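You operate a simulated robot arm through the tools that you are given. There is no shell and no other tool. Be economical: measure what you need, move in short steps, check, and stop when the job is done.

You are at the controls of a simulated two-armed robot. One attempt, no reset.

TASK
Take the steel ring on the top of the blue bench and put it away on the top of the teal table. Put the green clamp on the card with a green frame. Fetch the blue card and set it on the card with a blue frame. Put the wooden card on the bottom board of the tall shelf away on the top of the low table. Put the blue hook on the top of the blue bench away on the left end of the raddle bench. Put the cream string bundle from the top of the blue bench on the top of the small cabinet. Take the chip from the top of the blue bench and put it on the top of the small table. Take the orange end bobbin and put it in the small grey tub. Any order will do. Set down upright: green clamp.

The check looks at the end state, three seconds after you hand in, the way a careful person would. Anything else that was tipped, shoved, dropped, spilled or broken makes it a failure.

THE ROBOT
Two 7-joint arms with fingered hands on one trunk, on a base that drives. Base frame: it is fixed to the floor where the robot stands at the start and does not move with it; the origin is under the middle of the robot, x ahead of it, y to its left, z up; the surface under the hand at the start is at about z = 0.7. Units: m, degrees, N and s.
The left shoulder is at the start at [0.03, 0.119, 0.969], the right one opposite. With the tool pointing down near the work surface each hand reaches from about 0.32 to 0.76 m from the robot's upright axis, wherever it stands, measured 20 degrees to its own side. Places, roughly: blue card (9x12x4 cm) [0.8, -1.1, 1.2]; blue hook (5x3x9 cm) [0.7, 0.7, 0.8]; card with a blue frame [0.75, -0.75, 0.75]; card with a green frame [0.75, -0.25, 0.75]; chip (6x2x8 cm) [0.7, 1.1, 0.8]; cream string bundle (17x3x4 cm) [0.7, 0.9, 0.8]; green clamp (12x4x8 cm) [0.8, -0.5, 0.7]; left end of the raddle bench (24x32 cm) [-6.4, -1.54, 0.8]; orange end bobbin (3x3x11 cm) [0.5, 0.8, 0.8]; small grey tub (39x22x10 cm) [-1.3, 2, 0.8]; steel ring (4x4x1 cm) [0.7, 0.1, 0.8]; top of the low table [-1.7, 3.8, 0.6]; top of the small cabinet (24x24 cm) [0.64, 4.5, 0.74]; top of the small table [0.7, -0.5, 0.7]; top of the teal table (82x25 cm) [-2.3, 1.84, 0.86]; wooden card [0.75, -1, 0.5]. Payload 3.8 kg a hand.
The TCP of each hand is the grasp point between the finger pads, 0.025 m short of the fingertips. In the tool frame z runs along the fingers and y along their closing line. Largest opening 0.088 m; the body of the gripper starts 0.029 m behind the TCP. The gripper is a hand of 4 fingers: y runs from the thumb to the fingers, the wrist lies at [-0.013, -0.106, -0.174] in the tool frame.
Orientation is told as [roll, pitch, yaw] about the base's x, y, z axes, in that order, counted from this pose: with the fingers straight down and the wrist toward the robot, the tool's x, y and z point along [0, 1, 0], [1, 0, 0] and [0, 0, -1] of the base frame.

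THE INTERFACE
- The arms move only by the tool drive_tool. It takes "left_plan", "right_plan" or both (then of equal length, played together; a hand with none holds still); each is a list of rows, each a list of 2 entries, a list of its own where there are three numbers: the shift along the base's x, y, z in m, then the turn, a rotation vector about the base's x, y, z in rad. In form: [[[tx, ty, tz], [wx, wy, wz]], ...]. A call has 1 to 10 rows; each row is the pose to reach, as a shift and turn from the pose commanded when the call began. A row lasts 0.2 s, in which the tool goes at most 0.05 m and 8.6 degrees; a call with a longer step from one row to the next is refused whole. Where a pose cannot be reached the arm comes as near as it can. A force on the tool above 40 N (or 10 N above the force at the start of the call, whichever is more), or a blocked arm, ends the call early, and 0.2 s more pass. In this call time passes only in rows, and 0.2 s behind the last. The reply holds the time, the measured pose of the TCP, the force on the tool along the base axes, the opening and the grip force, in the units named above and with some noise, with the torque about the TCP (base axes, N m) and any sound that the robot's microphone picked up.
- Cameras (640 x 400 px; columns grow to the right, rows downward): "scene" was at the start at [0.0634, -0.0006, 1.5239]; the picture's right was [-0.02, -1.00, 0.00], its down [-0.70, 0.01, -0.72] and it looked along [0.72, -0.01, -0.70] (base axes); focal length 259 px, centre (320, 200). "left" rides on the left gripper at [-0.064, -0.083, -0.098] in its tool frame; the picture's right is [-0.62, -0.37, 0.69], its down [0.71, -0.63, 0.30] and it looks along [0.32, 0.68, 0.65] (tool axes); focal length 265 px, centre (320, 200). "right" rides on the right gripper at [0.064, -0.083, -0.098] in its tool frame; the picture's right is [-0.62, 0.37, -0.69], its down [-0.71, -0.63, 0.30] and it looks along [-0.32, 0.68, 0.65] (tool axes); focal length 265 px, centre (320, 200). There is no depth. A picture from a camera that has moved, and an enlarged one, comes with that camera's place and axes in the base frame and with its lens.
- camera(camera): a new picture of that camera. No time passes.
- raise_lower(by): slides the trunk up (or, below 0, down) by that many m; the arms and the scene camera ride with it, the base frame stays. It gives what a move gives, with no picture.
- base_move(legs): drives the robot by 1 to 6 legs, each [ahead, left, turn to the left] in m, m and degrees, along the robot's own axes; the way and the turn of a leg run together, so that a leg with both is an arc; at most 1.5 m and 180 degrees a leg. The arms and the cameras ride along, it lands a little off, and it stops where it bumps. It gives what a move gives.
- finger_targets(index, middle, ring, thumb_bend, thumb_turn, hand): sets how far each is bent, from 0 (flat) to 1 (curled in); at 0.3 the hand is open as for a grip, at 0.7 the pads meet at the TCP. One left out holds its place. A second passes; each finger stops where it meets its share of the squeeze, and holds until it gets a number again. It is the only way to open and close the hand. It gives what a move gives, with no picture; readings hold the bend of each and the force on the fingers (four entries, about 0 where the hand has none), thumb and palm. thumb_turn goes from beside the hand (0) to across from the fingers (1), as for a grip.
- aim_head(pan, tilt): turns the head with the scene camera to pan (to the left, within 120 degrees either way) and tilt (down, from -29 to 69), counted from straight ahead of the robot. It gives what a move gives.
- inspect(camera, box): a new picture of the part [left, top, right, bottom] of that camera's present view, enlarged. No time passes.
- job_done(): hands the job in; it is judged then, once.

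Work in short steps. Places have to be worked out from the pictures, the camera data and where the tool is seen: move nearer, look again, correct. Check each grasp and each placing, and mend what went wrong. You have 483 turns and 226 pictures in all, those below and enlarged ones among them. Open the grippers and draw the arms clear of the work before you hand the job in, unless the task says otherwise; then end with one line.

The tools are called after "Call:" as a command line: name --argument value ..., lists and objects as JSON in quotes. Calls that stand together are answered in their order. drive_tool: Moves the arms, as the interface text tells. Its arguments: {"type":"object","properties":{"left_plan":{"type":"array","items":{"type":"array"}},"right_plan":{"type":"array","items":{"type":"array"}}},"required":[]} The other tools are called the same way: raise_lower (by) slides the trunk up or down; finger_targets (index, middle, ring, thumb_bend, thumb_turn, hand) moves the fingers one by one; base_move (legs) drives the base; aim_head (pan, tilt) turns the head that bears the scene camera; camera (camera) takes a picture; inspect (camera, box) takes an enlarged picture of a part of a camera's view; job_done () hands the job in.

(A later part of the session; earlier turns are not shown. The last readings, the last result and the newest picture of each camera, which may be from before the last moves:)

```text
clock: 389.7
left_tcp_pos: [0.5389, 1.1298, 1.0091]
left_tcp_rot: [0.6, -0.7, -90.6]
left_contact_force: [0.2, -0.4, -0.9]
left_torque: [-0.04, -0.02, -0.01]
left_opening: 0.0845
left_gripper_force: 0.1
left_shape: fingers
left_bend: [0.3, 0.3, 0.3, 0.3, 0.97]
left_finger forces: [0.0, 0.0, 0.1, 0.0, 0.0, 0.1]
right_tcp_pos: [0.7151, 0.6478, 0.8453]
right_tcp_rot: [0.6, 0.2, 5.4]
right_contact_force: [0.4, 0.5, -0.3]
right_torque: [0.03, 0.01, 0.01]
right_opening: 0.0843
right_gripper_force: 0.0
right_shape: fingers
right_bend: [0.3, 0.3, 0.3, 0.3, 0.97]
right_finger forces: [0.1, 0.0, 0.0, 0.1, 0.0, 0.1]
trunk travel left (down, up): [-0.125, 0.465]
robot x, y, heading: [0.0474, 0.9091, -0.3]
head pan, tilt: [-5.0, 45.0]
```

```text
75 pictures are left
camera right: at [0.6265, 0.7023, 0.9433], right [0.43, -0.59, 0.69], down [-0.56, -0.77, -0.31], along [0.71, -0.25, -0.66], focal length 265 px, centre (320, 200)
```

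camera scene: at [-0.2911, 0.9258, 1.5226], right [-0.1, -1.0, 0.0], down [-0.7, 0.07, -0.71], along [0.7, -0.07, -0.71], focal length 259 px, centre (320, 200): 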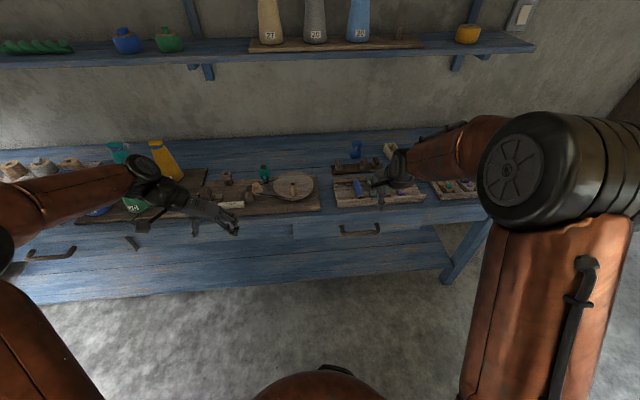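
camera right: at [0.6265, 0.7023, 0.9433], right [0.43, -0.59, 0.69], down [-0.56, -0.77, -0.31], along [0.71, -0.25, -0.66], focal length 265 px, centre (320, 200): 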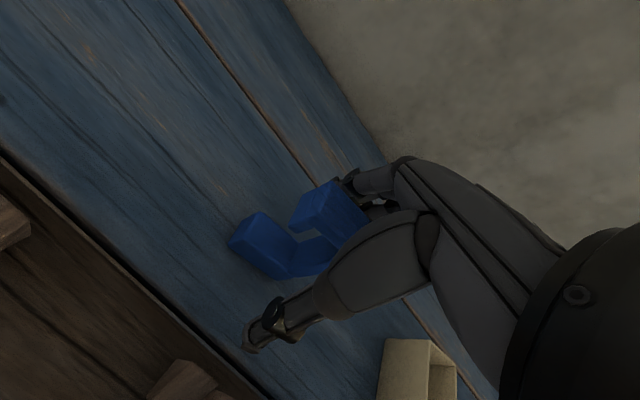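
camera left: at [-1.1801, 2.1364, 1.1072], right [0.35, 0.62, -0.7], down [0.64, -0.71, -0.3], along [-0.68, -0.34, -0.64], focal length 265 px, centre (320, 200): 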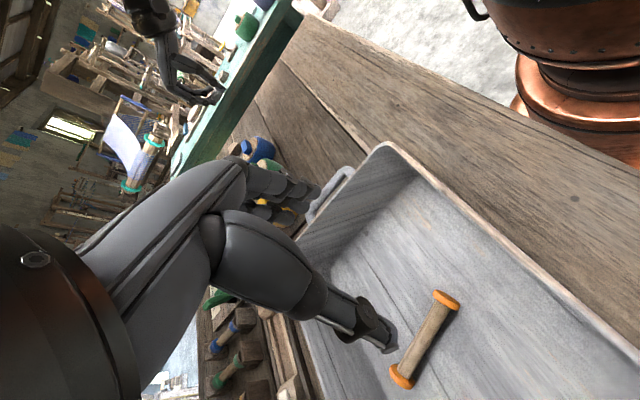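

Thumb in front, fingers behind the top bar. I close the hand.

Call:
finger_targets --hand "right" --index 0.75 --middle 0.75 --ring 0.75 --thumb_bend 0.75

Call:
drive_tool --right_plan '[[[0, 0, 0.01], [0, 0, 0]], [[0, 0, 0.03], [0, 0, 0]], [[0, 0, 0.06], [0, 0, 0]]]'

Call:
camera --camera "right"

```text
clock: 390.7
left_tcp_pos: [0.5398, 1.129, 1.0078]
left_tcp_rot: [0.7, -0.7, -90.6]
left_contact_force: [-0.2, -0.1, -0.3]
left_torque: [0.01, 0.03, 0.01]
left_opening: 0.0845
left_gripper_force: 0.1
left_shape: fingers
left_bend: [0.3, 0.3, 0.3, 0.3, 0.97]
left_finger forces: [0.0, 0.0, 0.0, 0.0, 0.0, 0.0]
right_tcp_pos: [0.7147, 0.6483, 0.8445]
right_tcp_rot: [0.4, 0.3, 5.4]
right_contact_force: [0.8, 0.2, -0.4]
right_torque: [-0.03, 0.01, -0.01]
right_opening: 0.0002
right_gripper_force: 0.3
right_shape: fingers
right_bend: [0.74, 0.75, 0.75, 0.72, 0.97]
right_finger forces: [0.2, 0.1, 0.1, 0.1, 0.4, 0.0]
trunk travel left (down, up): [-0.125, 0.465]
robot x, y, heading: [0.0487, 0.9114, -0.5]
head pan, tilt: [-5.0, 45.0]
```

```text
clock: 391.5
left_tcp_pos: [0.5393, 1.1284, 1.008]
left_tcp_rot: [0.6, -0.7, -90.7]
left_contact_force: [-0.3, -0.4, 0.3]
left_torque: [-0.01, -0.03, -0.01]
left_opening: 0.0849
left_gripper_force: 0.0
left_shape: fingers
left_bend: [0.3, 0.3, 0.3, 0.3, 0.97]
left_finger forces: [0.1, 0.1, 0.1, 0.0, 0.0, 0.1]
right_tcp_pos: [0.7143, 0.6459, 0.9048]
right_tcp_rot: [0.5, 0.1, 5.4]
right_contact_force: [0.0, -0.5, -0.1]
right_torque: [-0.02, -0.03, 0.01]
right_opening: 0.0
right_gripper_force: 0.4
right_shape: fingers
right_bend: [0.74, 0.75, 0.75, 0.72, 0.97]
right_finger forces: [0.2, 0.1, 0.2, 0.1, 0.4, 0.0]
trunk travel left (down, up): [-0.125, 0.465]
robot x, y, heading: [0.0488, 0.9085, -0.6]
head pan, tilt: [-5.0, 45.0]
```

```text
74 pictures are left
camera right: at [0.6256, 0.7013, 1.0046], right [0.43, -0.59, 0.69], down [-0.56, -0.77, -0.31], along [0.71, -0.25, -0.66], focal length 265 px, centre (320, 200)
```

right: 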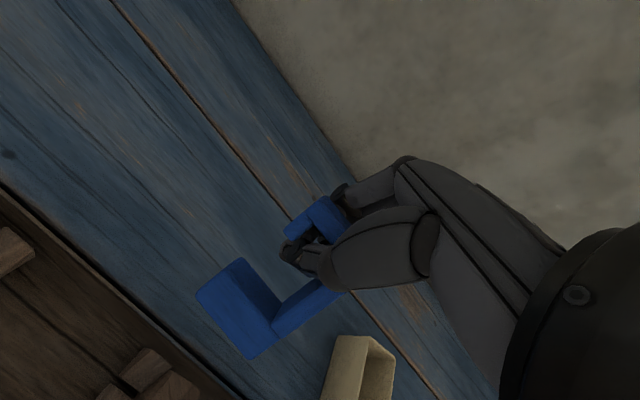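

The fingers closed beneath the top bar and lifted the hook hanging. I set it back down the same 6 cm and re-grasp higher.

Call:
drive_tool --right_plan '[[[0, 0, -0.02], [0, 0, 0]], [[0, 0, -0.04], [0, 0, 0]], [[0, 0, -0.052], [0, 0, 0]], [[0, 0, -0.058], [0, 0, 0]]]'

Call:
inspect --camera "right" --box '[180, 150, 420, 350]'

Call:
inspect --camera "scene" --box '[330, 170, 430, 250]'

```text
clock: 392.5
left_tcp_pos: [0.5397, 1.1292, 1.0083]
left_tcp_rot: [0.6, -0.8, -90.6]
left_contact_force: [-0.1, -0.2, 0.4]
left_torque: [0.0, 0.0, 0.01]
left_opening: 0.0842
left_gripper_force: 0.0
left_shape: fingers
left_bend: [0.3, 0.3, 0.3, 0.3, 0.97]
left_finger forces: [0.0, 0.0, 0.1, 0.0, 0.1, 0.0]
right_tcp_pos: [0.7175, 0.6479, 0.847]
right_tcp_rot: [0.5, 0.1, 5.3]
right_contact_force: [0.2, 0.0, -0.1]
right_torque: [0.01, -0.01, -0.02]
right_opening: 0.0
right_gripper_force: 0.3
right_shape: fingers
right_bend: [0.74, 0.75, 0.75, 0.72, 0.97]
right_finger forces: [0.2, 0.0, 0.2, 0.1, 0.4, 0.0]
trunk travel left (down, up): [-0.125, 0.465]
robot x, y, heading: [0.0427, 0.9089, -0.3]
head pan, tilt: [-5.0, 45.0]
```

```text
2.00 times, centred on (300, 250) of right
camera zoom: at [0.6286, 0.7024, 0.9469], right [0.43, -0.59, 0.69], down [-0.56, -0.77, -0.31], along [0.71, -0.25, -0.66], focal length 531 px, centre (360, 100)
```

zoom: 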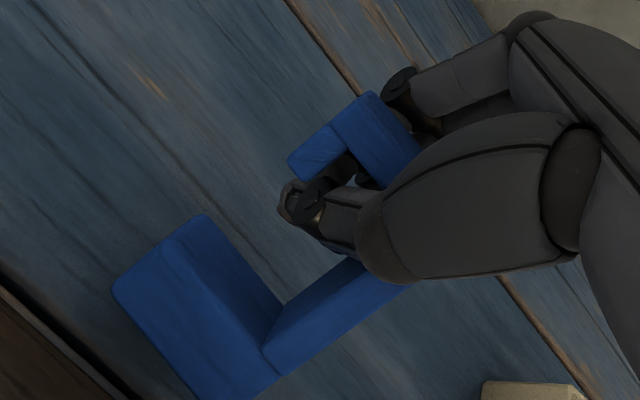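

```text
5.00 times, centred on (380, 210) of scene
camera zoom: at [0.1103, 0.9026, 1.5226], right [-0.09, -1.0, 0.0], down [-0.7, 0.07, -0.71], along [0.7, -0.07, -0.71], focal length 1296 px, centre (20, 150)
```

zoom: 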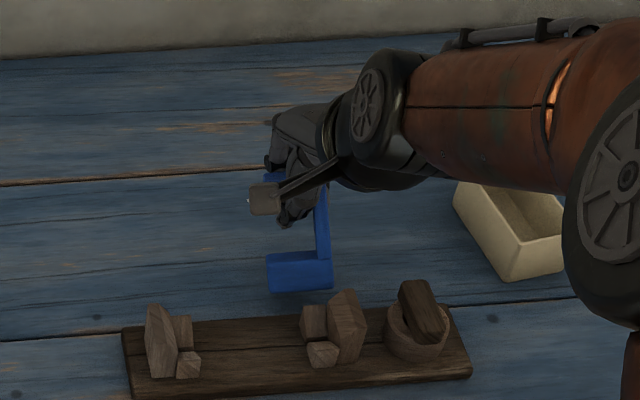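

The hook hangs tilted about 20°, bottom toward me, ~2 cm above the bench. I pitch the hand to bring the hook upright before setting it down.

Call:
drive_tool --right_plan '[[[0, 0, 0], [0, -0.1, 0]], [[0, 0, 0], [0, -0.2, 0]], [[0, 0, 0], [0, -0.3, 0]]]'

Call:
inspect --camera "right" --box '[180, 150, 420, 350]'

Call:
inspect --camera "scene" --box '[330, 170, 430, 250]'

```text
clock: 393.3
left_tcp_pos: [0.5395, 1.1292, 1.0089]
left_tcp_rot: [0.7, -0.8, -90.6]
left_contact_force: [0.5, 0.0, 1.1]
left_torque: [-0.03, 0.02, -0.01]
left_opening: 0.0844
left_gripper_force: 0.1
left_shape: fingers
left_bend: [0.3, 0.3, 0.3, 0.3, 0.97]
left_finger forces: [0.0, 0.1, 0.0, 0.1, 0.0, 0.0]
right_tcp_pos: [0.7168, 0.6477, 0.8461]
right_tcp_rot: [-1.4, -17.1, 5.6]
right_contact_force: [1.0, 0.1, -0.4]
right_torque: [-0.01, 0.03, 0.03]
right_opening: 0.0001
right_gripper_force: 0.2
right_shape: fingers
right_bend: [0.74, 0.75, 0.75, 0.72, 0.97]
right_finger forces: [0.0, 0.0, 0.1, 0.0, 0.1, 0.1]
trunk travel left (down, up): [-0.125, 0.465]
robot x, y, heading: [0.045, 0.9085, -0.6]
head pan, tilt: [-5.0, 45.0]
```

```text
2.00 times, centred on (300, 250) of right
camera zoom: at [0.6026, 0.7027, 0.9151], right [0.2, -0.59, 0.78], down [-0.44, -0.77, -0.46], along [0.87, -0.25, -0.42], focal length 531 px, centre (360, 100)
```

zoom: 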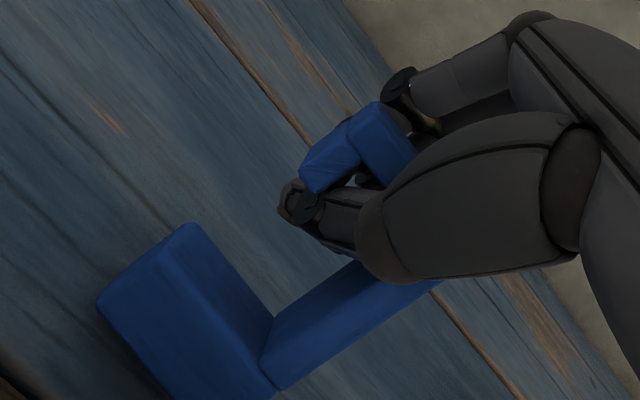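

```text
5.00 times, centred on (380, 210) of scene
camera zoom: at [0.1101, 0.9023, 1.5226], right [-0.09, -1.0, 0.0], down [-0.7, 0.07, -0.71], along [0.7, -0.07, -0.71], focal length 1296 px, centre (20, 150)
```

zoom: 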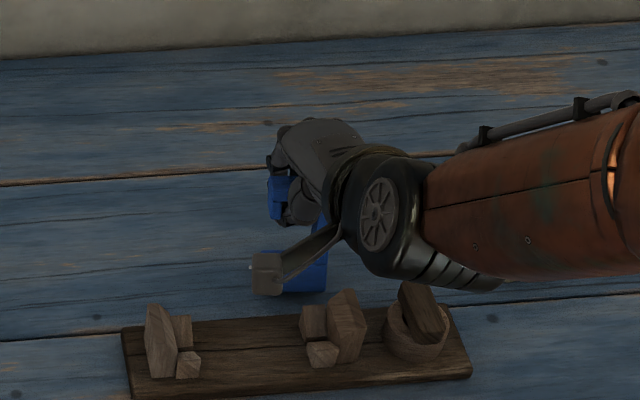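

It swings freely, i.e. simply hangs from the closed fingers. I level the hand again and lower it until it stands.

Call:
drive_tool --right_plan '[[[0, 0, 0], [0, 0.1, 0]], [[0, 0, 0], [0, 0.2, 0]], [[0, 0, 0], [0, 0.3, 0]], [[0, 0, -0.008], [0, 0.3, 0]], [[0, 0, -0.015], [0, 0.3, 0]]]'

Call:
inspect --camera "right" --box '[180, 150, 420, 350]'

```text
clock: 394.5
left_tcp_pos: [0.5401, 1.1303, 1.0075]
left_tcp_rot: [0.6, -0.7, -90.6]
left_contact_force: [-0.5, -1.1, 0.2]
left_torque: [0.01, -0.03, 0.02]
left_opening: 0.0845
left_gripper_force: 0.0
left_shape: fingers
left_bend: [0.3, 0.3, 0.3, 0.3, 0.97]
left_finger forces: [0.0, 0.0, 0.0, 0.0, 0.0, 0.1]
right_tcp_pos: [0.7152, 0.6486, 0.8311]
right_tcp_rot: [0.5, 0.2, 5.4]
right_contact_force: [0.6, -0.5, 0.4]
right_torque: [0.0, 0.0, 0.02]
right_opening: 0.0001
right_gripper_force: 0.1
right_shape: fingers
right_bend: [0.74, 0.75, 0.75, 0.72, 0.97]
right_finger forces: [0.0, 0.1, 0.0, 0.0, 0.0, 0.1]
trunk travel left (down, up): [-0.125, 0.465]
robot x, y, heading: [0.0513, 0.9082, -0.6]
head pan, tilt: [-5.0, 45.0]
```

```text
2.00 times, centred on (300, 250) of right
camera zoom: at [0.6275, 0.7024, 0.9302], right [0.43, -0.59, 0.69], down [-0.56, -0.77, -0.31], along [0.71, -0.25, -0.66], focal length 531 px, centre (360, 100)
```

zoom: 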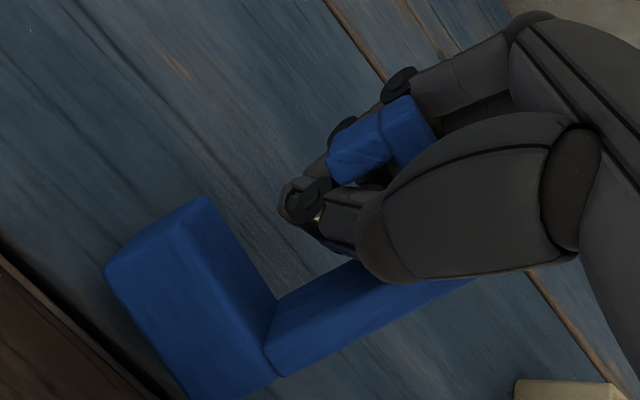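

It now stands vertically, resting on the bench (front face at x ≈ 0.675). I open the fingers.

Call:
finger_targets --hand "right" --index 0.3 --middle 0.3 --ring 0.3 --thumb_bend 0.3

Call:
camera --camera "right"

```text
clock: 395.5
left_tcp_pos: [0.5399, 1.1302, 1.0084]
left_tcp_rot: [0.7, -0.7, -90.7]
left_contact_force: [0.3, 0.7, 0.3]
left_torque: [0.01, 0.0, 0.03]
left_opening: 0.0846
left_gripper_force: 0.1
left_shape: fingers
left_bend: [0.3, 0.3, 0.3, 0.3, 0.97]
left_finger forces: [0.1, 0.1, 0.0, 0.1, 0.0, 0.1]
right_tcp_pos: [0.716, 0.6473, 0.8311]
right_tcp_rot: [0.6, 0.0, 5.4]
right_contact_force: [11.2, 0.8, 6.1]
right_torque: [0.02, -0.03, -0.07]
right_opening: 0.0692
right_gripper_force: 6.2
right_shape: fingers
right_bend: [0.3, 0.3, 0.3, 0.42, 0.98]
right_finger forces: [0.0, 0.0, 0.0, 0.0, 11.8, 0.1]
trunk travel left (down, up): [-0.125, 0.465]
robot x, y, heading: [0.0488, 0.9072, -0.4]
head pan, tilt: [-5.0, 45.0]
```

```text
68 pictures are left
camera right: at [0.6284, 0.7028, 0.9306], right [0.43, -0.59, 0.69], down [-0.56, -0.77, -0.31], along [0.71, -0.25, -0.66], focal length 265 px, centre (320, 200)
```

right: 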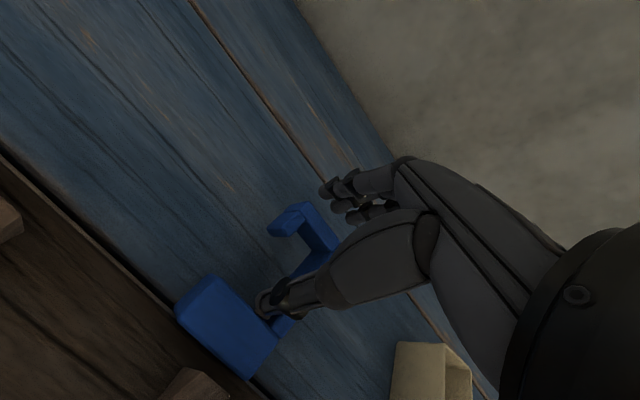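

The hook has lain down flat, the thumb being inside its "C". I relax the thumb and lift the hand straight out.

Call:
finger_targets --hand "right" --thumb_bend 0.5

Call:
drive_tool --right_plan '[[[0, 0, 0.02], [0, 0, 0]], [[0, 0, 0.05], [0, 0, 0]], [[0, 0, 0.09], [0, 0, 0]], [[-0.02, 0, 0.12], [0, 0, 0]]]'

Call:
camera --camera "right"

Call:
inspect --camera "scene" --box '[310, 160, 450, 260]'

```text
clock: 396.5
left_tcp_pos: [0.539, 1.1289, 1.0086]
left_tcp_rot: [0.8, -0.6, -90.5]
left_contact_force: [0.6, 0.5, -0.6]
left_torque: [0.03, 0.0, 0.01]
left_opening: 0.0847
left_gripper_force: 0.1
left_shape: fingers
left_bend: [0.3, 0.3, 0.3, 0.3, 0.97]
left_finger forces: [0.0, 0.0, 0.1, 0.0, 0.0, 0.0]
right_tcp_pos: [0.7155, 0.6481, 0.8305]
right_tcp_rot: [0.5, 0.3, 5.4]
right_contact_force: [-0.2, -0.4, -0.2]
right_torque: [0.02, 0.01, 0.01]
right_opening: 0.0629
right_gripper_force: 0.0
right_shape: fingers
right_bend: [0.3, 0.3, 0.3, 0.5, 0.98]
right_finger forces: [0.1, 0.1, 0.0, 0.0, 0.0, 0.1]
trunk travel left (down, up): [-0.125, 0.465]
robot x, y, heading: [0.0484, 0.9085, -0.8]
head pan, tilt: [-5.0, 45.0]
```

```text
clock: 397.5
left_tcp_pos: [0.5379, 1.1296, 1.0081]
left_tcp_rot: [0.7, -0.7, -90.6]
left_contact_force: [0.0, 0.0, -0.3]
left_torque: [0.01, -0.05, -0.01]
left_opening: 0.0845
left_gripper_force: 0.1
left_shape: fingers
left_bend: [0.3, 0.3, 0.3, 0.3, 0.97]
left_finger forces: [0.0, 0.1, 0.0, 0.1, 0.1, 0.1]
right_tcp_pos: [0.6943, 0.6472, 0.9528]
right_tcp_rot: [0.5, 0.1, 5.5]
right_contact_force: [0.4, 0.3, 0.9]
right_torque: [0.01, -0.02, -0.06]
right_opening: 0.063
right_gripper_force: 0.1
right_shape: fingers
right_bend: [0.3, 0.3, 0.3, 0.5, 0.98]
right_finger forces: [0.0, 0.0, 0.1, 0.0, 0.0, 0.0]
trunk travel left (down, up): [-0.125, 0.465]
robot x, y, heading: [0.0482, 0.9095, -0.3]
head pan, tilt: [-5.0, 45.0]
```

```text
67 pictures are left
camera right: at [0.6066, 0.7016, 1.0523], right [0.43, -0.59, 0.69], down [-0.56, -0.77, -0.31], along [0.71, -0.25, -0.66], focal length 265 px, centre (320, 200)
```

right: 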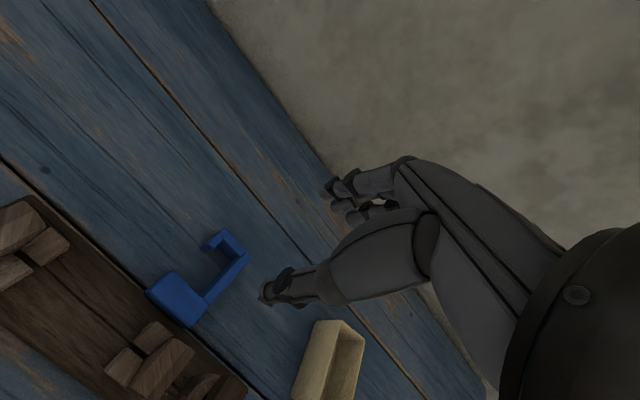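

```text
4.00 times, centred on (380, 210) of scene
camera zoom: at [0.1091, 0.9028, 1.5226], right [-0.09, -1.0, 0.0], down [-0.7, 0.07, -0.71], along [0.7, -0.07, -0.71], focal length 1037 px, centre (80, 160)
```

zoom: 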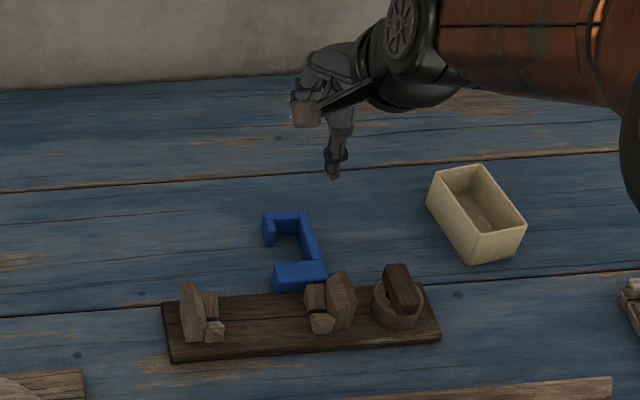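

The hook lies flat, "C" opening left, about [0.70, 0.645], yaw ≈ +13°. I'll pinch its far bar (at x ≈ 0.738) with the thumb inside the C. I preshape the hand and go above.

Call:
finger_targets --hand "right" --index 0.46 --middle 0.46 --ring 0.46 --thumb_bend 0.42

Call:
drive_tool --right_plan '[[[0.02, 0, -0.03], [0, 0, 0.07]], [[0.041, -0.001, -0.06], [0, 0, 0.13]], [[0.041, -0.001, -0.09], [0, 0, 0.13]]]'

Call:
camera --camera "right"

```text
clock: 398.5
left_tcp_pos: [0.5399, 1.1288, 1.008]
left_tcp_rot: [0.7, -0.7, -90.6]
left_contact_force: [-0.1, -0.6, 0.5]
left_torque: [0.01, -0.01, 0.02]
left_opening: 0.0843
left_gripper_force: 0.0
left_shape: fingers
left_bend: [0.3, 0.3, 0.3, 0.3, 0.97]
left_finger forces: [0.0, 0.0, 0.1, 0.0, 0.0, 0.0]
right_tcp_pos: [0.6946, 0.6477, 0.9522]
right_tcp_rot: [0.5, 0.2, 5.4]
right_contact_force: [0.9, -0.3, 0.2]
right_torque: [0.01, 0.0, 0.0]
right_opening: 0.0548
right_gripper_force: 0.1
right_shape: fingers
right_bend: [0.46, 0.46, 0.46, 0.42, 0.98]
right_finger forces: [0.1, 0.0, 0.0, 0.1, 0.1, 0.0]
trunk travel left (down, up): [-0.125, 0.465]
robot x, y, heading: [0.044, 0.9083, -0.4]
head pan, tilt: [-5.0, 45.0]
```

```text
clock: 399.3
left_tcp_pos: [0.5395, 1.1293, 1.0072]
left_tcp_rot: [0.7, -0.7, -90.6]
left_contact_force: [0.1, 0.1, -0.1]
left_torque: [0.01, -0.05, -0.01]
left_opening: 0.0844
left_gripper_force: 0.0
left_shape: fingers
left_bend: [0.3, 0.3, 0.3, 0.3, 0.97]
left_finger forces: [0.0, 0.0, 0.1, 0.0, 0.0, 0.0]
right_tcp_pos: [0.7415, 0.6451, 0.8597]
right_tcp_rot: [0.5, 0.1, 12.9]
right_contact_force: [-0.5, 0.0, -0.1]
right_torque: [-0.01, -0.01, -0.01]
right_opening: 0.0548
right_gripper_force: 0.0
right_shape: fingers
right_bend: [0.46, 0.46, 0.46, 0.42, 0.98]
right_finger forces: [0.0, 0.0, 0.0, 0.1, 0.0, 0.0]
trunk travel left (down, up): [-0.125, 0.465]
robot x, y, heading: [0.0454, 0.9053, -0.4]
head pan, tilt: [-5.0, 45.0]
```

```text
65 pictures are left
camera right: at [0.6464, 0.6888, 0.9591], right [0.5, -0.53, 0.69], down [-0.46, -0.83, -0.31], along [0.74, -0.16, -0.66], focal length 265 px, centre (320, 200)
```

right: 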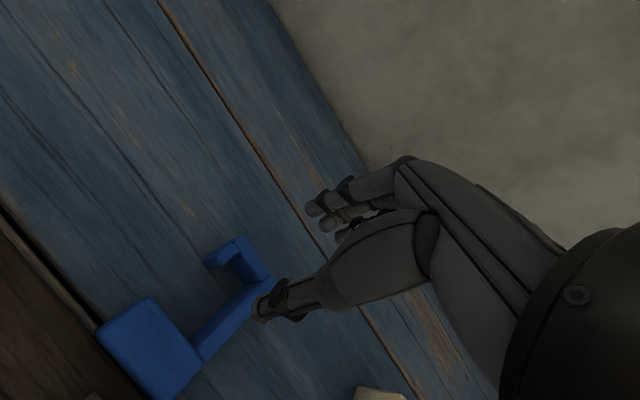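

Bar centre refined to ≈ [0.731, 0.655]. I shift and lower with the thumb going into the C.

Call:
drive_tool --right_plan '[[[-0.01, 0.01, 0], [0, 0, 0]], [[-0.01, 0.01, -0.015], [0, 0, 0]], [[-0.01, 0.01, -0.03], [0, 0, 0]]]'

Call:
camera --camera "right"

```text
clock: 400.1
left_tcp_pos: [0.5393, 1.1298, 1.008]
left_tcp_rot: [0.6, -0.7, -90.6]
left_contact_force: [0.6, 0.3, -0.4]
left_torque: [0.0, 0.01, 0.0]
left_opening: 0.0846
left_gripper_force: 0.1
left_shape: fingers
left_bend: [0.3, 0.3, 0.3, 0.3, 0.97]
left_finger forces: [0.1, 0.0, 0.0, 0.0, 0.0, 0.0]
right_tcp_pos: [0.7269, 0.6603, 0.8303]
right_tcp_rot: [0.5, 0.1, 12.9]
right_contact_force: [0.6, 1.1, 0.4]
right_torque: [0.0, -0.04, 0.02]
right_opening: 0.0547
right_gripper_force: 0.0
right_shape: fingers
right_bend: [0.46, 0.46, 0.46, 0.42, 0.98]
right_finger forces: [0.0, 0.0, 0.0, 0.0, 0.0, 0.1]
trunk travel left (down, up): [-0.125, 0.465]
robot x, y, heading: [0.0478, 0.9062, -0.5]
head pan, tilt: [-5.0, 45.0]
```

```text
64 pictures are left
camera right: at [0.6326, 0.7014, 0.93], right [0.5, -0.53, 0.69], down [-0.46, -0.83, -0.31], along [0.74, -0.16, -0.66], focal length 265 px, centre (320, 200)
```

right: 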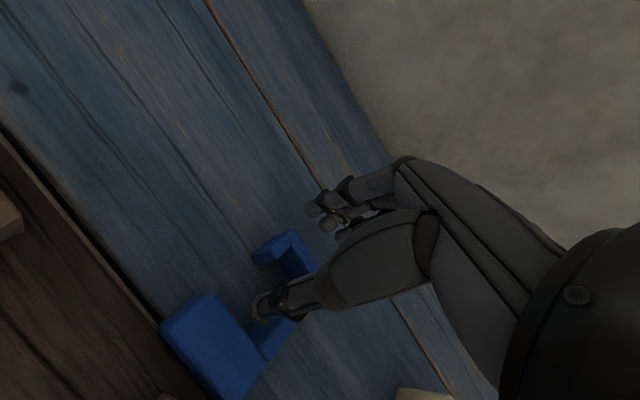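

Aligned: bar is under the TCP, thumb over the C's opening. Down to z ≈ 0.805.

Call:
drive_tool --right_plan '[[[0, 0, -0.01], [0, 0, 0]], [[0, 0, -0.018], [0, 0, 0]], [[0, 0, -0.024], [0, 0, 0]]]'

Call:
camera --camera "right"

```text
clock: 400.9
left_tcp_pos: [0.5386, 1.1288, 1.0089]
left_tcp_rot: [0.8, -0.7, -90.6]
left_contact_force: [0.0, -0.2, 0.3]
left_torque: [-0.01, -0.02, 0.01]
left_opening: 0.0846
left_gripper_force: 0.1
left_shape: fingers
left_bend: [0.3, 0.3, 0.3, 0.3, 0.97]
left_finger forces: [0.0, 0.0, 0.0, 0.0, 0.0, 0.1]
right_tcp_pos: [0.7266, 0.6583, 0.8091]
right_tcp_rot: [0.5, 0.0, 12.9]
right_contact_force: [0.4, -0.5, 6.1]
right_torque: [0.02, -0.23, 0.01]
right_opening: 0.0549
right_gripper_force: 3.0
right_shape: fingers
right_bend: [0.46, 0.45, 0.46, 0.42, 0.98]
right_finger forces: [0.0, 5.9, 0.0, 0.0, 0.1, 0.0]
trunk travel left (down, up): [-0.125, 0.465]
robot x, y, heading: [0.0448, 0.9116, -0.5]
head pan, tilt: [-5.0, 45.0]
```

```text
63 pictures are left
camera right: at [0.6329, 0.7014, 0.9081], right [0.5, -0.53, 0.69], down [-0.46, -0.83, -0.31], along [0.74, -0.16, -0.66], focal length 265 px, centre (320, 200)
```

right: 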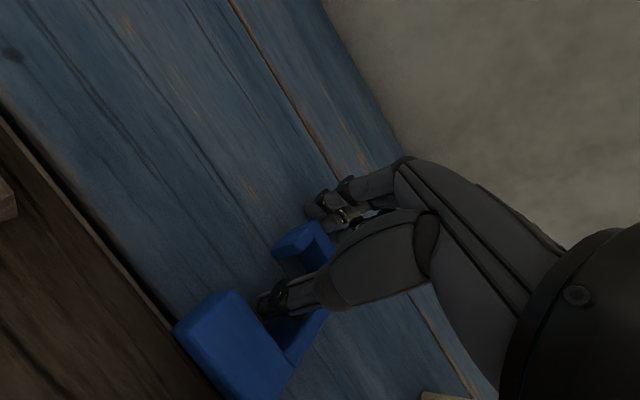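

Fingertip touches the bench. I lift 4 mm and close.

Call:
drive_tool --right_plan '[[[0, 0, 0.005], [0, 0, 0]]]'

Call:
finger_targets --hand "right" --index 0.8 --middle 0.8 --ring 0.8 --thumb_bend 0.8

Call:
camera --camera "right"

```text
clock: 401.3
left_tcp_pos: [0.5395, 1.129, 1.0077]
left_tcp_rot: [0.8, -0.8, -90.6]
left_contact_force: [0.2, -0.1, 0.2]
left_torque: [0.01, 0.02, 0.02]
left_opening: 0.0846
left_gripper_force: 0.0
left_shape: fingers
left_bend: [0.3, 0.3, 0.3, 0.3, 0.97]
left_finger forces: [0.1, 0.1, 0.0, 0.0, 0.1, 0.0]
right_tcp_pos: [0.7269, 0.6589, 0.8121]
right_tcp_rot: [0.5, 0.2, 12.9]
right_contact_force: [0.0, 0.3, -0.4]
right_torque: [0.0, 0.01, 0.02]
right_opening: 0.0548
right_gripper_force: 0.2
right_shape: fingers
right_bend: [0.46, 0.46, 0.46, 0.42, 0.98]
right_finger forces: [0.1, 0.0, 0.0, 0.0, 0.1, 0.0]
trunk travel left (down, up): [-0.125, 0.465]
robot x, y, heading: [0.0448, 0.9076, -0.5]
head pan, tilt: [-5.0, 45.0]
```

```text
clock: 402.3
left_tcp_pos: [0.5407, 1.1288, 1.0067]
left_tcp_rot: [0.6, -0.7, -90.6]
left_contact_force: [-0.6, -0.7, 0.5]
left_torque: [-0.01, 0.01, 0.05]
left_opening: 0.0844
left_gripper_force: 0.0
left_shape: fingers
left_bend: [0.3, 0.3, 0.3, 0.3, 0.97]
left_finger forces: [0.0, 0.1, 0.0, 0.1, 0.0, 0.0]
right_tcp_pos: [0.7308, 0.6584, 0.8117]
right_tcp_rot: [0.4, 0.0, 12.8]
right_contact_force: [24.8, -2.7, 0.6]
right_torque: [0.03, -0.46, 0.31]
right_opening: 0.0053
right_gripper_force: 20.6
right_shape: fingers
right_bend: [0.71, 0.64, 0.72, 0.72, 1.0]
right_finger forces: [10.6, 9.8, 10.6, 0.0, 9.5, 0.0]
trunk travel left (down, up): [-0.125, 0.465]
robot x, y, heading: [0.0444, 0.9089, -0.5]
head pan, tilt: [-5.0, 45.0]
```

```text
62 pictures are left
camera right: at [0.6358, 0.7006, 0.9122], right [0.5, -0.53, 0.69], down [-0.46, -0.83, -0.31], along [0.74, -0.16, -0.66], focal length 265 px, centre (320, 200)
```

right: 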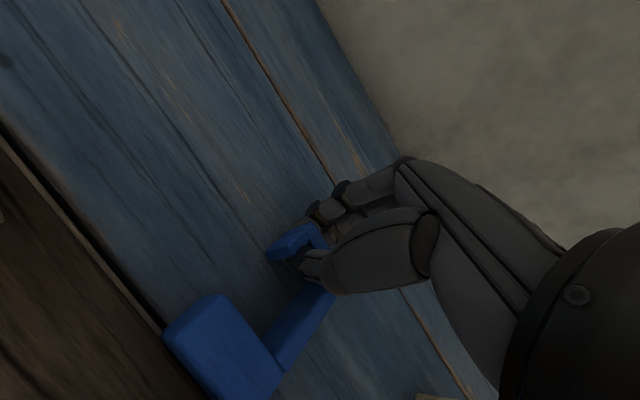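

The bar is gripped by all fingers, though some push goes into the board behind it. I lift at once and check.

Call:
drive_tool --right_plan '[[[0.006, 0, 0.006], [0, 0, 0]], [[0.008, 0, 0.02], [0, 0, 0]], [[0.008, 0, 0.05], [0, 0, 0]], [[0.008, 0, 0.09], [0, 0, 0]]]'

Call:
camera --camera "right"

Call:
inspect --camera "scene" --box '[310, 160, 450, 260]'

```text
clock: 403.3
left_tcp_pos: [0.539, 1.1303, 1.0085]
left_tcp_rot: [0.8, -0.7, -90.6]
left_contact_force: [0.1, 0.5, -0.5]
left_torque: [0.03, 0.0, 0.02]
left_opening: 0.0843
left_gripper_force: 0.1
left_shape: fingers
left_bend: [0.3, 0.3, 0.3, 0.3, 0.97]
left_finger forces: [0.1, 0.0, 0.0, 0.1, 0.0, 0.0]
right_tcp_pos: [0.7359, 0.6603, 0.9046]
right_tcp_rot: [0.7, 0.3, 12.9]
right_contact_force: [-0.1, -0.4, 0.2]
right_torque: [-0.02, 0.02, 0.0]
right_opening: 0.0048
right_gripper_force: 12.0
right_shape: fingers
right_bend: [0.72, 0.74, 0.75, 0.71, 0.96]
right_finger forces: [7.2, 2.8, 0.0, 0.0, 13.2, 0.0]
trunk travel left (down, up): [-0.125, 0.465]
robot x, y, heading: [0.0482, 0.909, -0.4]
head pan, tilt: [-5.0, 45.0]
```

```text
61 pictures are left
camera right: at [0.6411, 0.7013, 1.0048], right [0.5, -0.53, 0.68], down [-0.46, -0.83, -0.31], along [0.73, -0.16, -0.66], focal length 265 px, centre (320, 200)
```

right: 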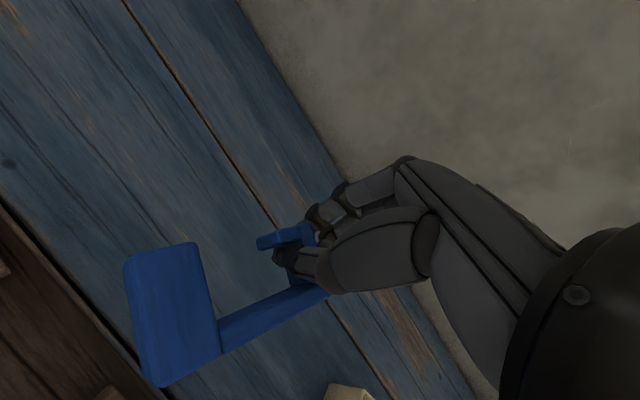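

```text
4.00 times, centred on (380, 210) of scene
camera zoom: at [0.1096, 0.9029, 1.5226], right [-0.09, -1.0, 0.0], down [-0.7, 0.07, -0.71], along [0.7, -0.07, -0.71], focal length 1037 px, centre (80, 160)
```

zoom: 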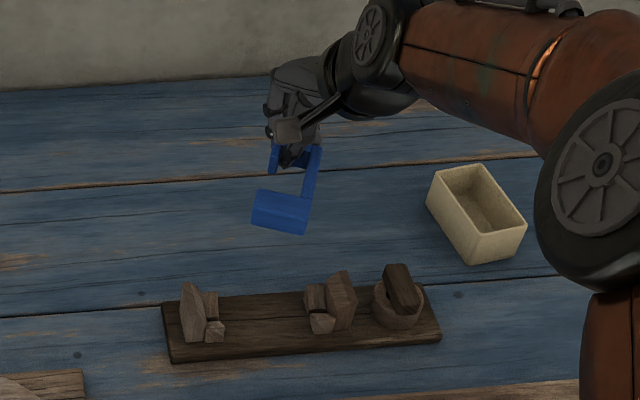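

The hook is held; the board behind stayed put. I raise it, back away from the bench, turn to face -x and look for the way to the raddle bench.

Call:
drive_tool --right_plan '[[[-0.02, 0, 0.03], [0, 0, 0]], [[-0.05, 0, 0.06], [0, 0, 0]], [[-0.09, 0, 0.08], [0, 0, 0]], [[-0.13, 0, 0.1], [0, 0, 0]]]'

Call:
base_move --legs '[[-0.5, 0, 0], [0, -0.3, 0], [0, 0, 90], [0, 0, 90]]'

Call:
aim_head --pan 15 --tilt 18

Call:
camera --camera "scene"

Call:
camera --camera "right"

```text
clock: 404.3
left_tcp_pos: [0.5393, 1.1296, 1.0083]
left_tcp_rot: [0.8, -0.8, -90.6]
left_contact_force: [-0.2, 0.1, -0.2]
left_torque: [0.02, -0.02, -0.02]
left_opening: 0.0847
left_gripper_force: 0.0
left_shape: fingers
left_bend: [0.3, 0.3, 0.3, 0.3, 0.97]
left_finger forces: [0.0, 0.0, 0.1, 0.0, 0.0, 0.0]
right_tcp_pos: [0.6071, 0.6588, 1.0033]
right_tcp_rot: [0.5, 0.1, 12.9]
right_contact_force: [0.4, 0.0, 0.1]
right_torque: [0.01, 0.0, 0.01]
right_opening: 0.0049
right_gripper_force: 11.9
right_shape: fingers
right_bend: [0.72, 0.74, 0.75, 0.71, 0.96]
right_finger forces: [7.2, 2.9, 0.0, 0.0, 13.1, 0.0]
trunk travel left (down, up): [-0.125, 0.465]
robot x, y, heading: [0.0459, 0.9103, -0.6]
head pan, tilt: [-5.0, 45.0]
```

```text
clock: 416.6
left_tcp_pos: [-0.9346, 0.3767, 1.0086]
left_tcp_rot: [0.7, -0.7, 90.9]
left_contact_force: [-0.1, -0.5, 0.0]
left_torque: [-0.03, 0.01, 0.01]
left_opening: 0.0844
left_gripper_force: 0.0
left_shape: fingers
left_bend: [0.3, 0.3, 0.3, 0.3, 0.97]
left_finger forces: [0.0, 0.0, 0.0, 0.0, 0.1, 0.1]
right_tcp_pos: [-1.0165, 0.8466, 1.0032]
right_tcp_rot: [0.6, 0.2, -165.5]
right_contact_force: [-0.4, 0.0, -0.3]
right_torque: [-0.03, 0.05, -0.03]
right_opening: 0.004
right_gripper_force: 10.7
right_shape: fingers
right_bend: [0.72, 0.74, 0.75, 0.71, 0.96]
right_finger forces: [7.2, 2.4, 0.1, 0.0, 11.7, 0.0]
trunk travel left (down, up): [-0.125, 0.465]
robot x, y, heading: [-0.4535, 0.6117, -179.0]
head pan, tilt: [-5.0, 45.0]
```

```text
clock: 417.5
left_tcp_pos: [-0.9348, 0.3779, 1.008]
left_tcp_rot: [0.7, -0.7, 90.9]
left_contact_force: [0.6, -0.5, 0.4]
left_torque: [0.02, 0.0, 0.0]
left_opening: 0.0847
left_gripper_force: 0.0
left_shape: fingers
left_bend: [0.3, 0.3, 0.3, 0.3, 0.97]
left_finger forces: [0.0, 0.1, 0.0, 0.0, 0.0, 0.1]
right_tcp_pos: [-1.0157, 0.8455, 1.0042]
right_tcp_rot: [0.5, 0.1, -165.5]
right_contact_force: [0.2, 0.3, 0.2]
right_torque: [-0.03, 0.01, 0.01]
right_opening: 0.0043
right_gripper_force: 10.8
right_shape: fingers
right_bend: [0.72, 0.74, 0.75, 0.71, 0.96]
right_finger forces: [7.4, 2.3, 0.0, 0.0, 11.9, 0.1]
trunk travel left (down, up): [-0.125, 0.465]
robot x, y, heading: [-0.451, 0.6073, -178.9]
head pan, tilt: [15.0, 18.0]
```

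```text
59 pictures are left
camera scene: at [-0.5188, 0.5858, 1.5644], right [-0.28, 0.96, 0.0], down [0.3, 0.09, -0.95], along [-0.91, -0.26, -0.31], focal length 259 px, centre (320, 200)
```

scene: 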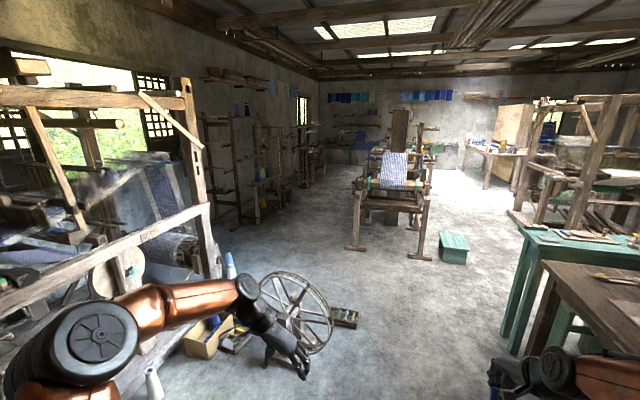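

```text
58 pictures are left
camera right: at [-0.9197, 0.8051, 1.1029], right [-0.51, 0.51, 0.69], down [0.43, 0.85, -0.31], along [-0.74, 0.14, -0.66], focal length 265 px, centre (320, 200)
```

right: 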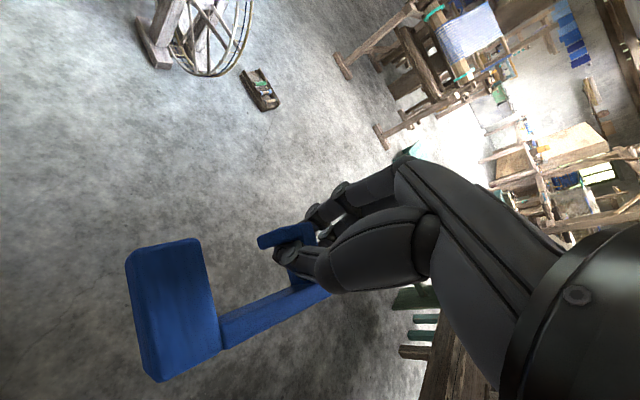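

The hook rides steadily. The way west: along y ≈ 0.85 past the spinning wheel, then south at x ≈ -2.7, then west along y ≈ -0.5. I go sideways facing -y for the first part.

Call:
base_move --legs '[[0, 0, 89], [-0.24, -0.6, 0], [0, -0.85, 0], [0, -0.8, 0]]'

Call:
aim_head --pan -20 --tilt 30

Call:
camera --camera "scene"

```text
clock: 432.7
left_tcp_pos: [-2.4645, 0.4582, 1.0081]
left_tcp_rot: [0.7, -0.5, 177.6]
left_contact_force: [0.0, 0.1, -0.2]
left_torque: [-0.01, -0.02, -0.01]
left_opening: 0.0845
left_gripper_force: 0.0
left_shape: fingers
left_bend: [0.3, 0.3, 0.3, 0.3, 0.97]
left_finger forces: [0.1, 0.0, 0.0, 0.0, 0.1, 0.0]
right_tcp_pos: [-2.9365, 0.4029, 1.0023]
right_tcp_rot: [0.6, 0.2, -78.9]
right_contact_force: [0.2, 0.5, -1.2]
right_torque: [-0.02, -0.03, 0.02]
right_opening: 0.0038
right_gripper_force: 10.8
right_shape: fingers
right_bend: [0.72, 0.74, 0.75, 0.71, 0.96]
right_finger forces: [7.4, 2.2, 0.1, 0.0, 11.2, 0.1]
trunk travel left (down, up): [-0.125, 0.465]
robot x, y, heading: [-2.6691, 0.954, -92.1]
head pan, tilt: [15.0, 18.0]
```

```text
clock: 433.7
left_tcp_pos: [-2.4641, 0.4575, 1.0063]
left_tcp_rot: [0.7, -0.7, 177.7]
left_contact_force: [0.3, 0.7, -0.4]
left_torque: [0.01, -0.04, -0.02]
left_opening: 0.0846
left_gripper_force: 0.1
left_shape: fingers
left_bend: [0.3, 0.3, 0.3, 0.3, 0.97]
left_finger forces: [0.1, 0.0, 0.1, 0.0, 0.0, 0.0]
right_tcp_pos: [-2.9378, 0.4028, 1.0031]
right_tcp_rot: [0.5, 0.2, -78.8]
right_contact_force: [-0.8, 1.0, 0.0]
right_torque: [-0.06, -0.02, -0.01]
right_opening: 0.0037
right_gripper_force: 10.0
right_shape: fingers
right_bend: [0.72, 0.74, 0.75, 0.71, 0.96]
right_finger forces: [7.5, 2.2, 0.0, 0.0, 11.2, 0.1]
trunk travel left (down, up): [-0.125, 0.465]
robot x, y, heading: [-2.666, 0.9541, -91.9]
head pan, tilt: [-20.0, 30.0]
```

```text
57 pictures are left
camera scene: at [-2.7002, 0.8921, 1.5452], right [-0.93, 0.38, 0.0], down [0.19, 0.46, -0.87], along [-0.33, -0.8, -0.5], focal length 259 px, centre (320, 200)
```

scene: 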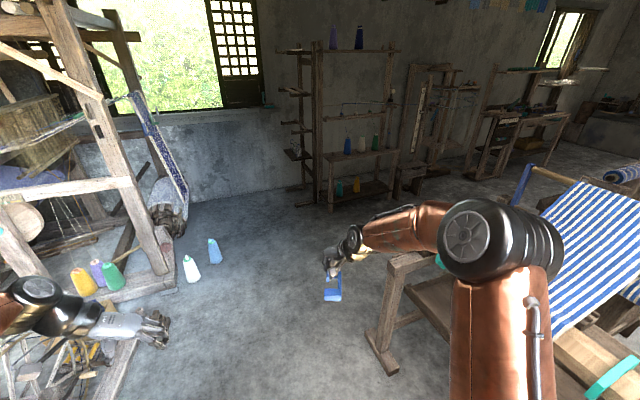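

The way south is clear. I drive ahead to y ≈ -0.45, turn west and continue.

Call:
base_move --legs '[[1.38, 0, 0], [0, 0, -88], [1.4, 0, 0]]'

Call:
aim_head --pan 15 --tilt 25

Call:
camera --camera "scene"

```text
clock: 451.1
left_tcp_pos: [-4.6276, -0.6034, 1.0065]
left_tcp_rot: [0.7, -0.7, 88.2]
left_contact_force: [-0.8, -0.2, -1.1]
left_torque: [0.01, 0.03, 0.0]
left_opening: 0.0843
left_gripper_force: 0.1
left_shape: fingers
left_bend: [0.3, 0.3, 0.3, 0.3, 0.97]
left_finger forces: [0.0, 0.0, 0.0, 0.1, 0.0, 0.1]
right_tcp_pos: [-4.687, -0.129, 1.0035]
right_tcp_rot: [0.5, 0.2, -168.3]
right_contact_force: [-0.5, 0.7, -0.5]
right_torque: [0.01, 0.0, 0.02]
right_opening: 0.0035
right_gripper_force: 10.4
right_shape: fingers
right_bend: [0.72, 0.74, 0.75, 0.72, 0.96]
right_finger forces: [7.4, 2.0, 0.1, 0.0, 10.7, 0.1]
trunk travel left (down, up): [-0.125, 0.465]
robot x, y, heading: [-4.1289, -0.394, 178.2]
head pan, tilt: [-20.0, 30.0]
```

```text
clock: 452.1
left_tcp_pos: [-4.6276, -0.6025, 1.0081]
left_tcp_rot: [0.6, -0.7, 88.2]
left_contact_force: [-0.9, -0.2, 0.7]
left_torque: [0.01, 0.01, 0.02]
left_opening: 0.0845
left_gripper_force: 0.1
left_shape: fingers
left_bend: [0.3, 0.3, 0.3, 0.3, 0.97]
left_finger forces: [0.0, 0.0, 0.1, 0.0, 0.0, 0.0]
right_tcp_pos: [-4.6865, -0.13, 1.0028]
right_tcp_rot: [0.5, 0.1, -168.4]
right_contact_force: [0.5, 1.2, 0.3]
right_torque: [0.02, -0.02, 0.0]
right_opening: 0.0032
right_gripper_force: 9.8
right_shape: fingers
right_bend: [0.72, 0.74, 0.75, 0.72, 0.96]
right_finger forces: [7.4, 2.1, 0.0, 0.1, 10.7, 0.0]
trunk travel left (down, up): [-0.125, 0.465]
robot x, y, heading: [-4.1322, -0.3952, 178.4]
head pan, tilt: [15.0, 25.0]
```

```text
56 pictures are left
camera scene: at [-4.1999, -0.4135, 1.5531], right [-0.23, 0.97, 0.0], down [0.41, 0.1, -0.91], along [-0.88, -0.21, -0.42], focal length 259 px, centre (320, 200)
```

scene: 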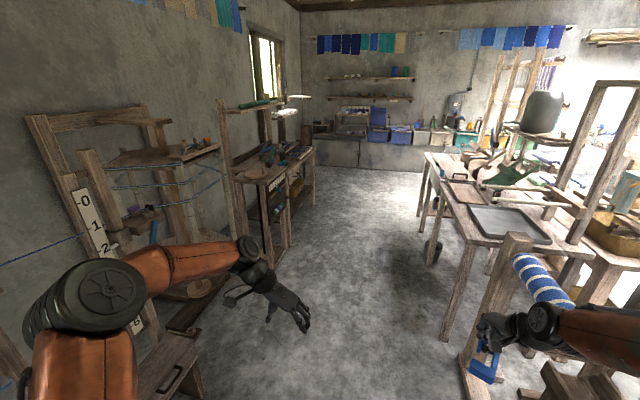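

The raddle bench stands at the left wall ahead; its left end (as seen from its front) is the near one. I drive on west, slightly left, then turn to face it.

Call:
base_move --legs '[[0.6, 0.18, 0], [1.4, 0.03, 0], [0, 0, 91]]'

Call:
aim_head --pan 0 --tilt 35

Call:
camera --camera "scene"

```text
clock: 466.3
left_tcp_pos: [-5.9351, -1.086, 1.0089]
left_tcp_rot: [0.7, -0.7, -177.6]
left_contact_force: [-0.6, -0.1, 0.5]
left_torque: [0.03, -0.01, 0.05]
left_opening: 0.0846
left_gripper_force: 0.1
left_shape: fingers
left_bend: [0.3, 0.3, 0.3, 0.3, 0.97]
left_finger forces: [0.0, 0.0, 0.0, 0.0, 0.0, 0.0]
right_tcp_pos: [-6.4023, -1.1777, 1.0028]
right_tcp_rot: [0.4, 0.3, -74.2]
right_contact_force: [-0.4, 0.1, -0.4]
right_torque: [-0.03, -0.03, -0.01]
right_opening: 0.003
right_gripper_force: 9.7
right_shape: fingers
right_bend: [0.72, 0.74, 0.75, 0.72, 0.96]
right_finger forces: [7.4, 1.9, 0.1, 0.0, 10.0, 0.0]
trunk travel left (down, up): [-0.125, 0.465]
robot x, y, heading: [-6.1765, -0.6033, -87.6]
head pan, tilt: [15.0, 25.0]
```

```text
clock: 467.0
left_tcp_pos: [-5.9348, -1.0854, 1.0081]
left_tcp_rot: [0.6, -0.7, -177.7]
left_contact_force: [0.2, -0.3, 0.7]
left_torque: [-0.01, 0.03, 0.03]
left_opening: 0.0847
left_gripper_force: 0.0
left_shape: fingers
left_bend: [0.3, 0.3, 0.3, 0.3, 0.97]
left_finger forces: [0.0, 0.1, 0.0, 0.0, 0.0, 0.0]
right_tcp_pos: [-6.4032, -1.177, 1.0036]
right_tcp_rot: [0.5, 0.2, -74.4]
right_contact_force: [-0.4, -0.4, 0.7]
right_torque: [-0.03, 0.01, 0.02]
right_opening: 0.0029
right_gripper_force: 9.6
right_shape: fingers
right_bend: [0.72, 0.74, 0.75, 0.72, 0.96]
right_finger forces: [7.3, 1.9, 0.0, 0.0, 10.1, 0.0]
trunk travel left (down, up): [-0.125, 0.465]
robot x, y, heading: [-6.1807, -0.6066, -87.6]
head pan, tilt: [0.0, 35.0]
```

```text
55 pictures are left
camera scene: at [-6.1754, -0.6734, 1.5374], right [-1.0, -0.04, 0.0], down [-0.02, 0.57, -0.82], along [0.04, -0.82, -0.57], focal length 259 px, centre (320, 200)
```

scene: 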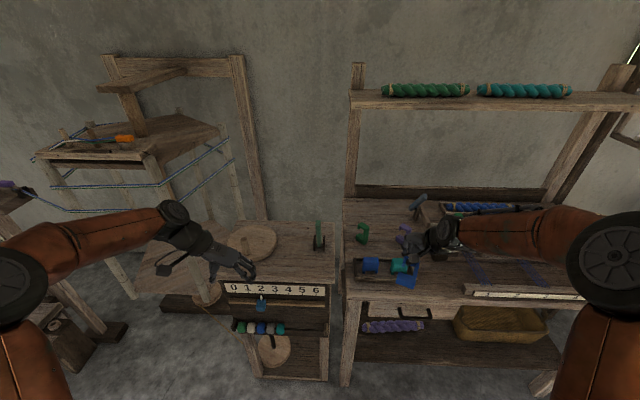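

The raddle bench's left end shows green and purple hooks and a small tray. I enlarge it to find free space.

Call:
inspect --camera "scene" --box '[330, 180, 490, 310]'

Call:
camera --camera "right"

```text
3.08 times, centred on (410, 245) of scene
camera zoom: at [-6.1754, -0.6734, 1.5374], right [-1.0, -0.04, 0.0], down [-0.02, 0.57, -0.82], along [0.04, -0.82, -0.57], focal length 798 px, centre (43, 62)
```

zoom: 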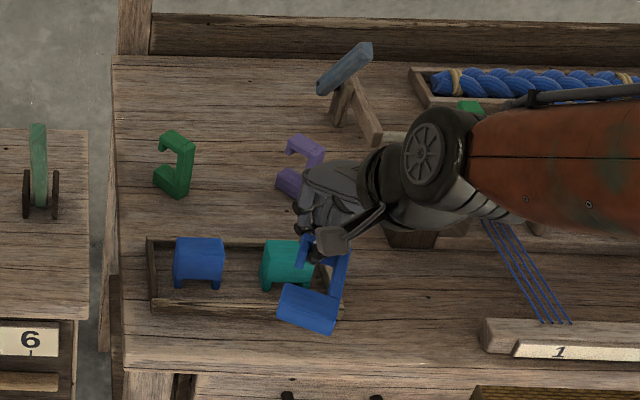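

```text
53 pictures are left
camera right: at [-6.3636, -1.0819, 1.1029], right [-0.5, -0.53, 0.69], down [-0.86, 0.41, -0.31], along [-0.12, -0.74, -0.66], focal length 265 px, centre (320, 200)
```

right: 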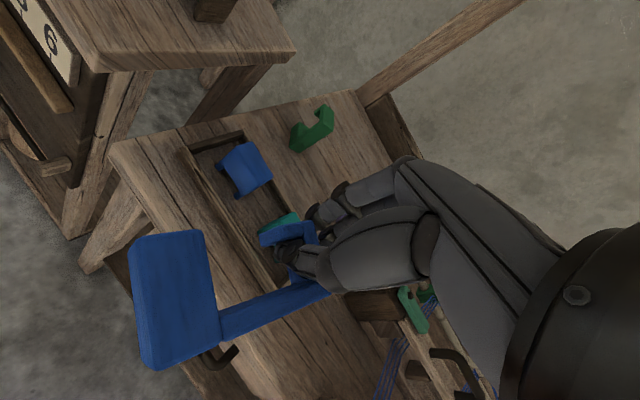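

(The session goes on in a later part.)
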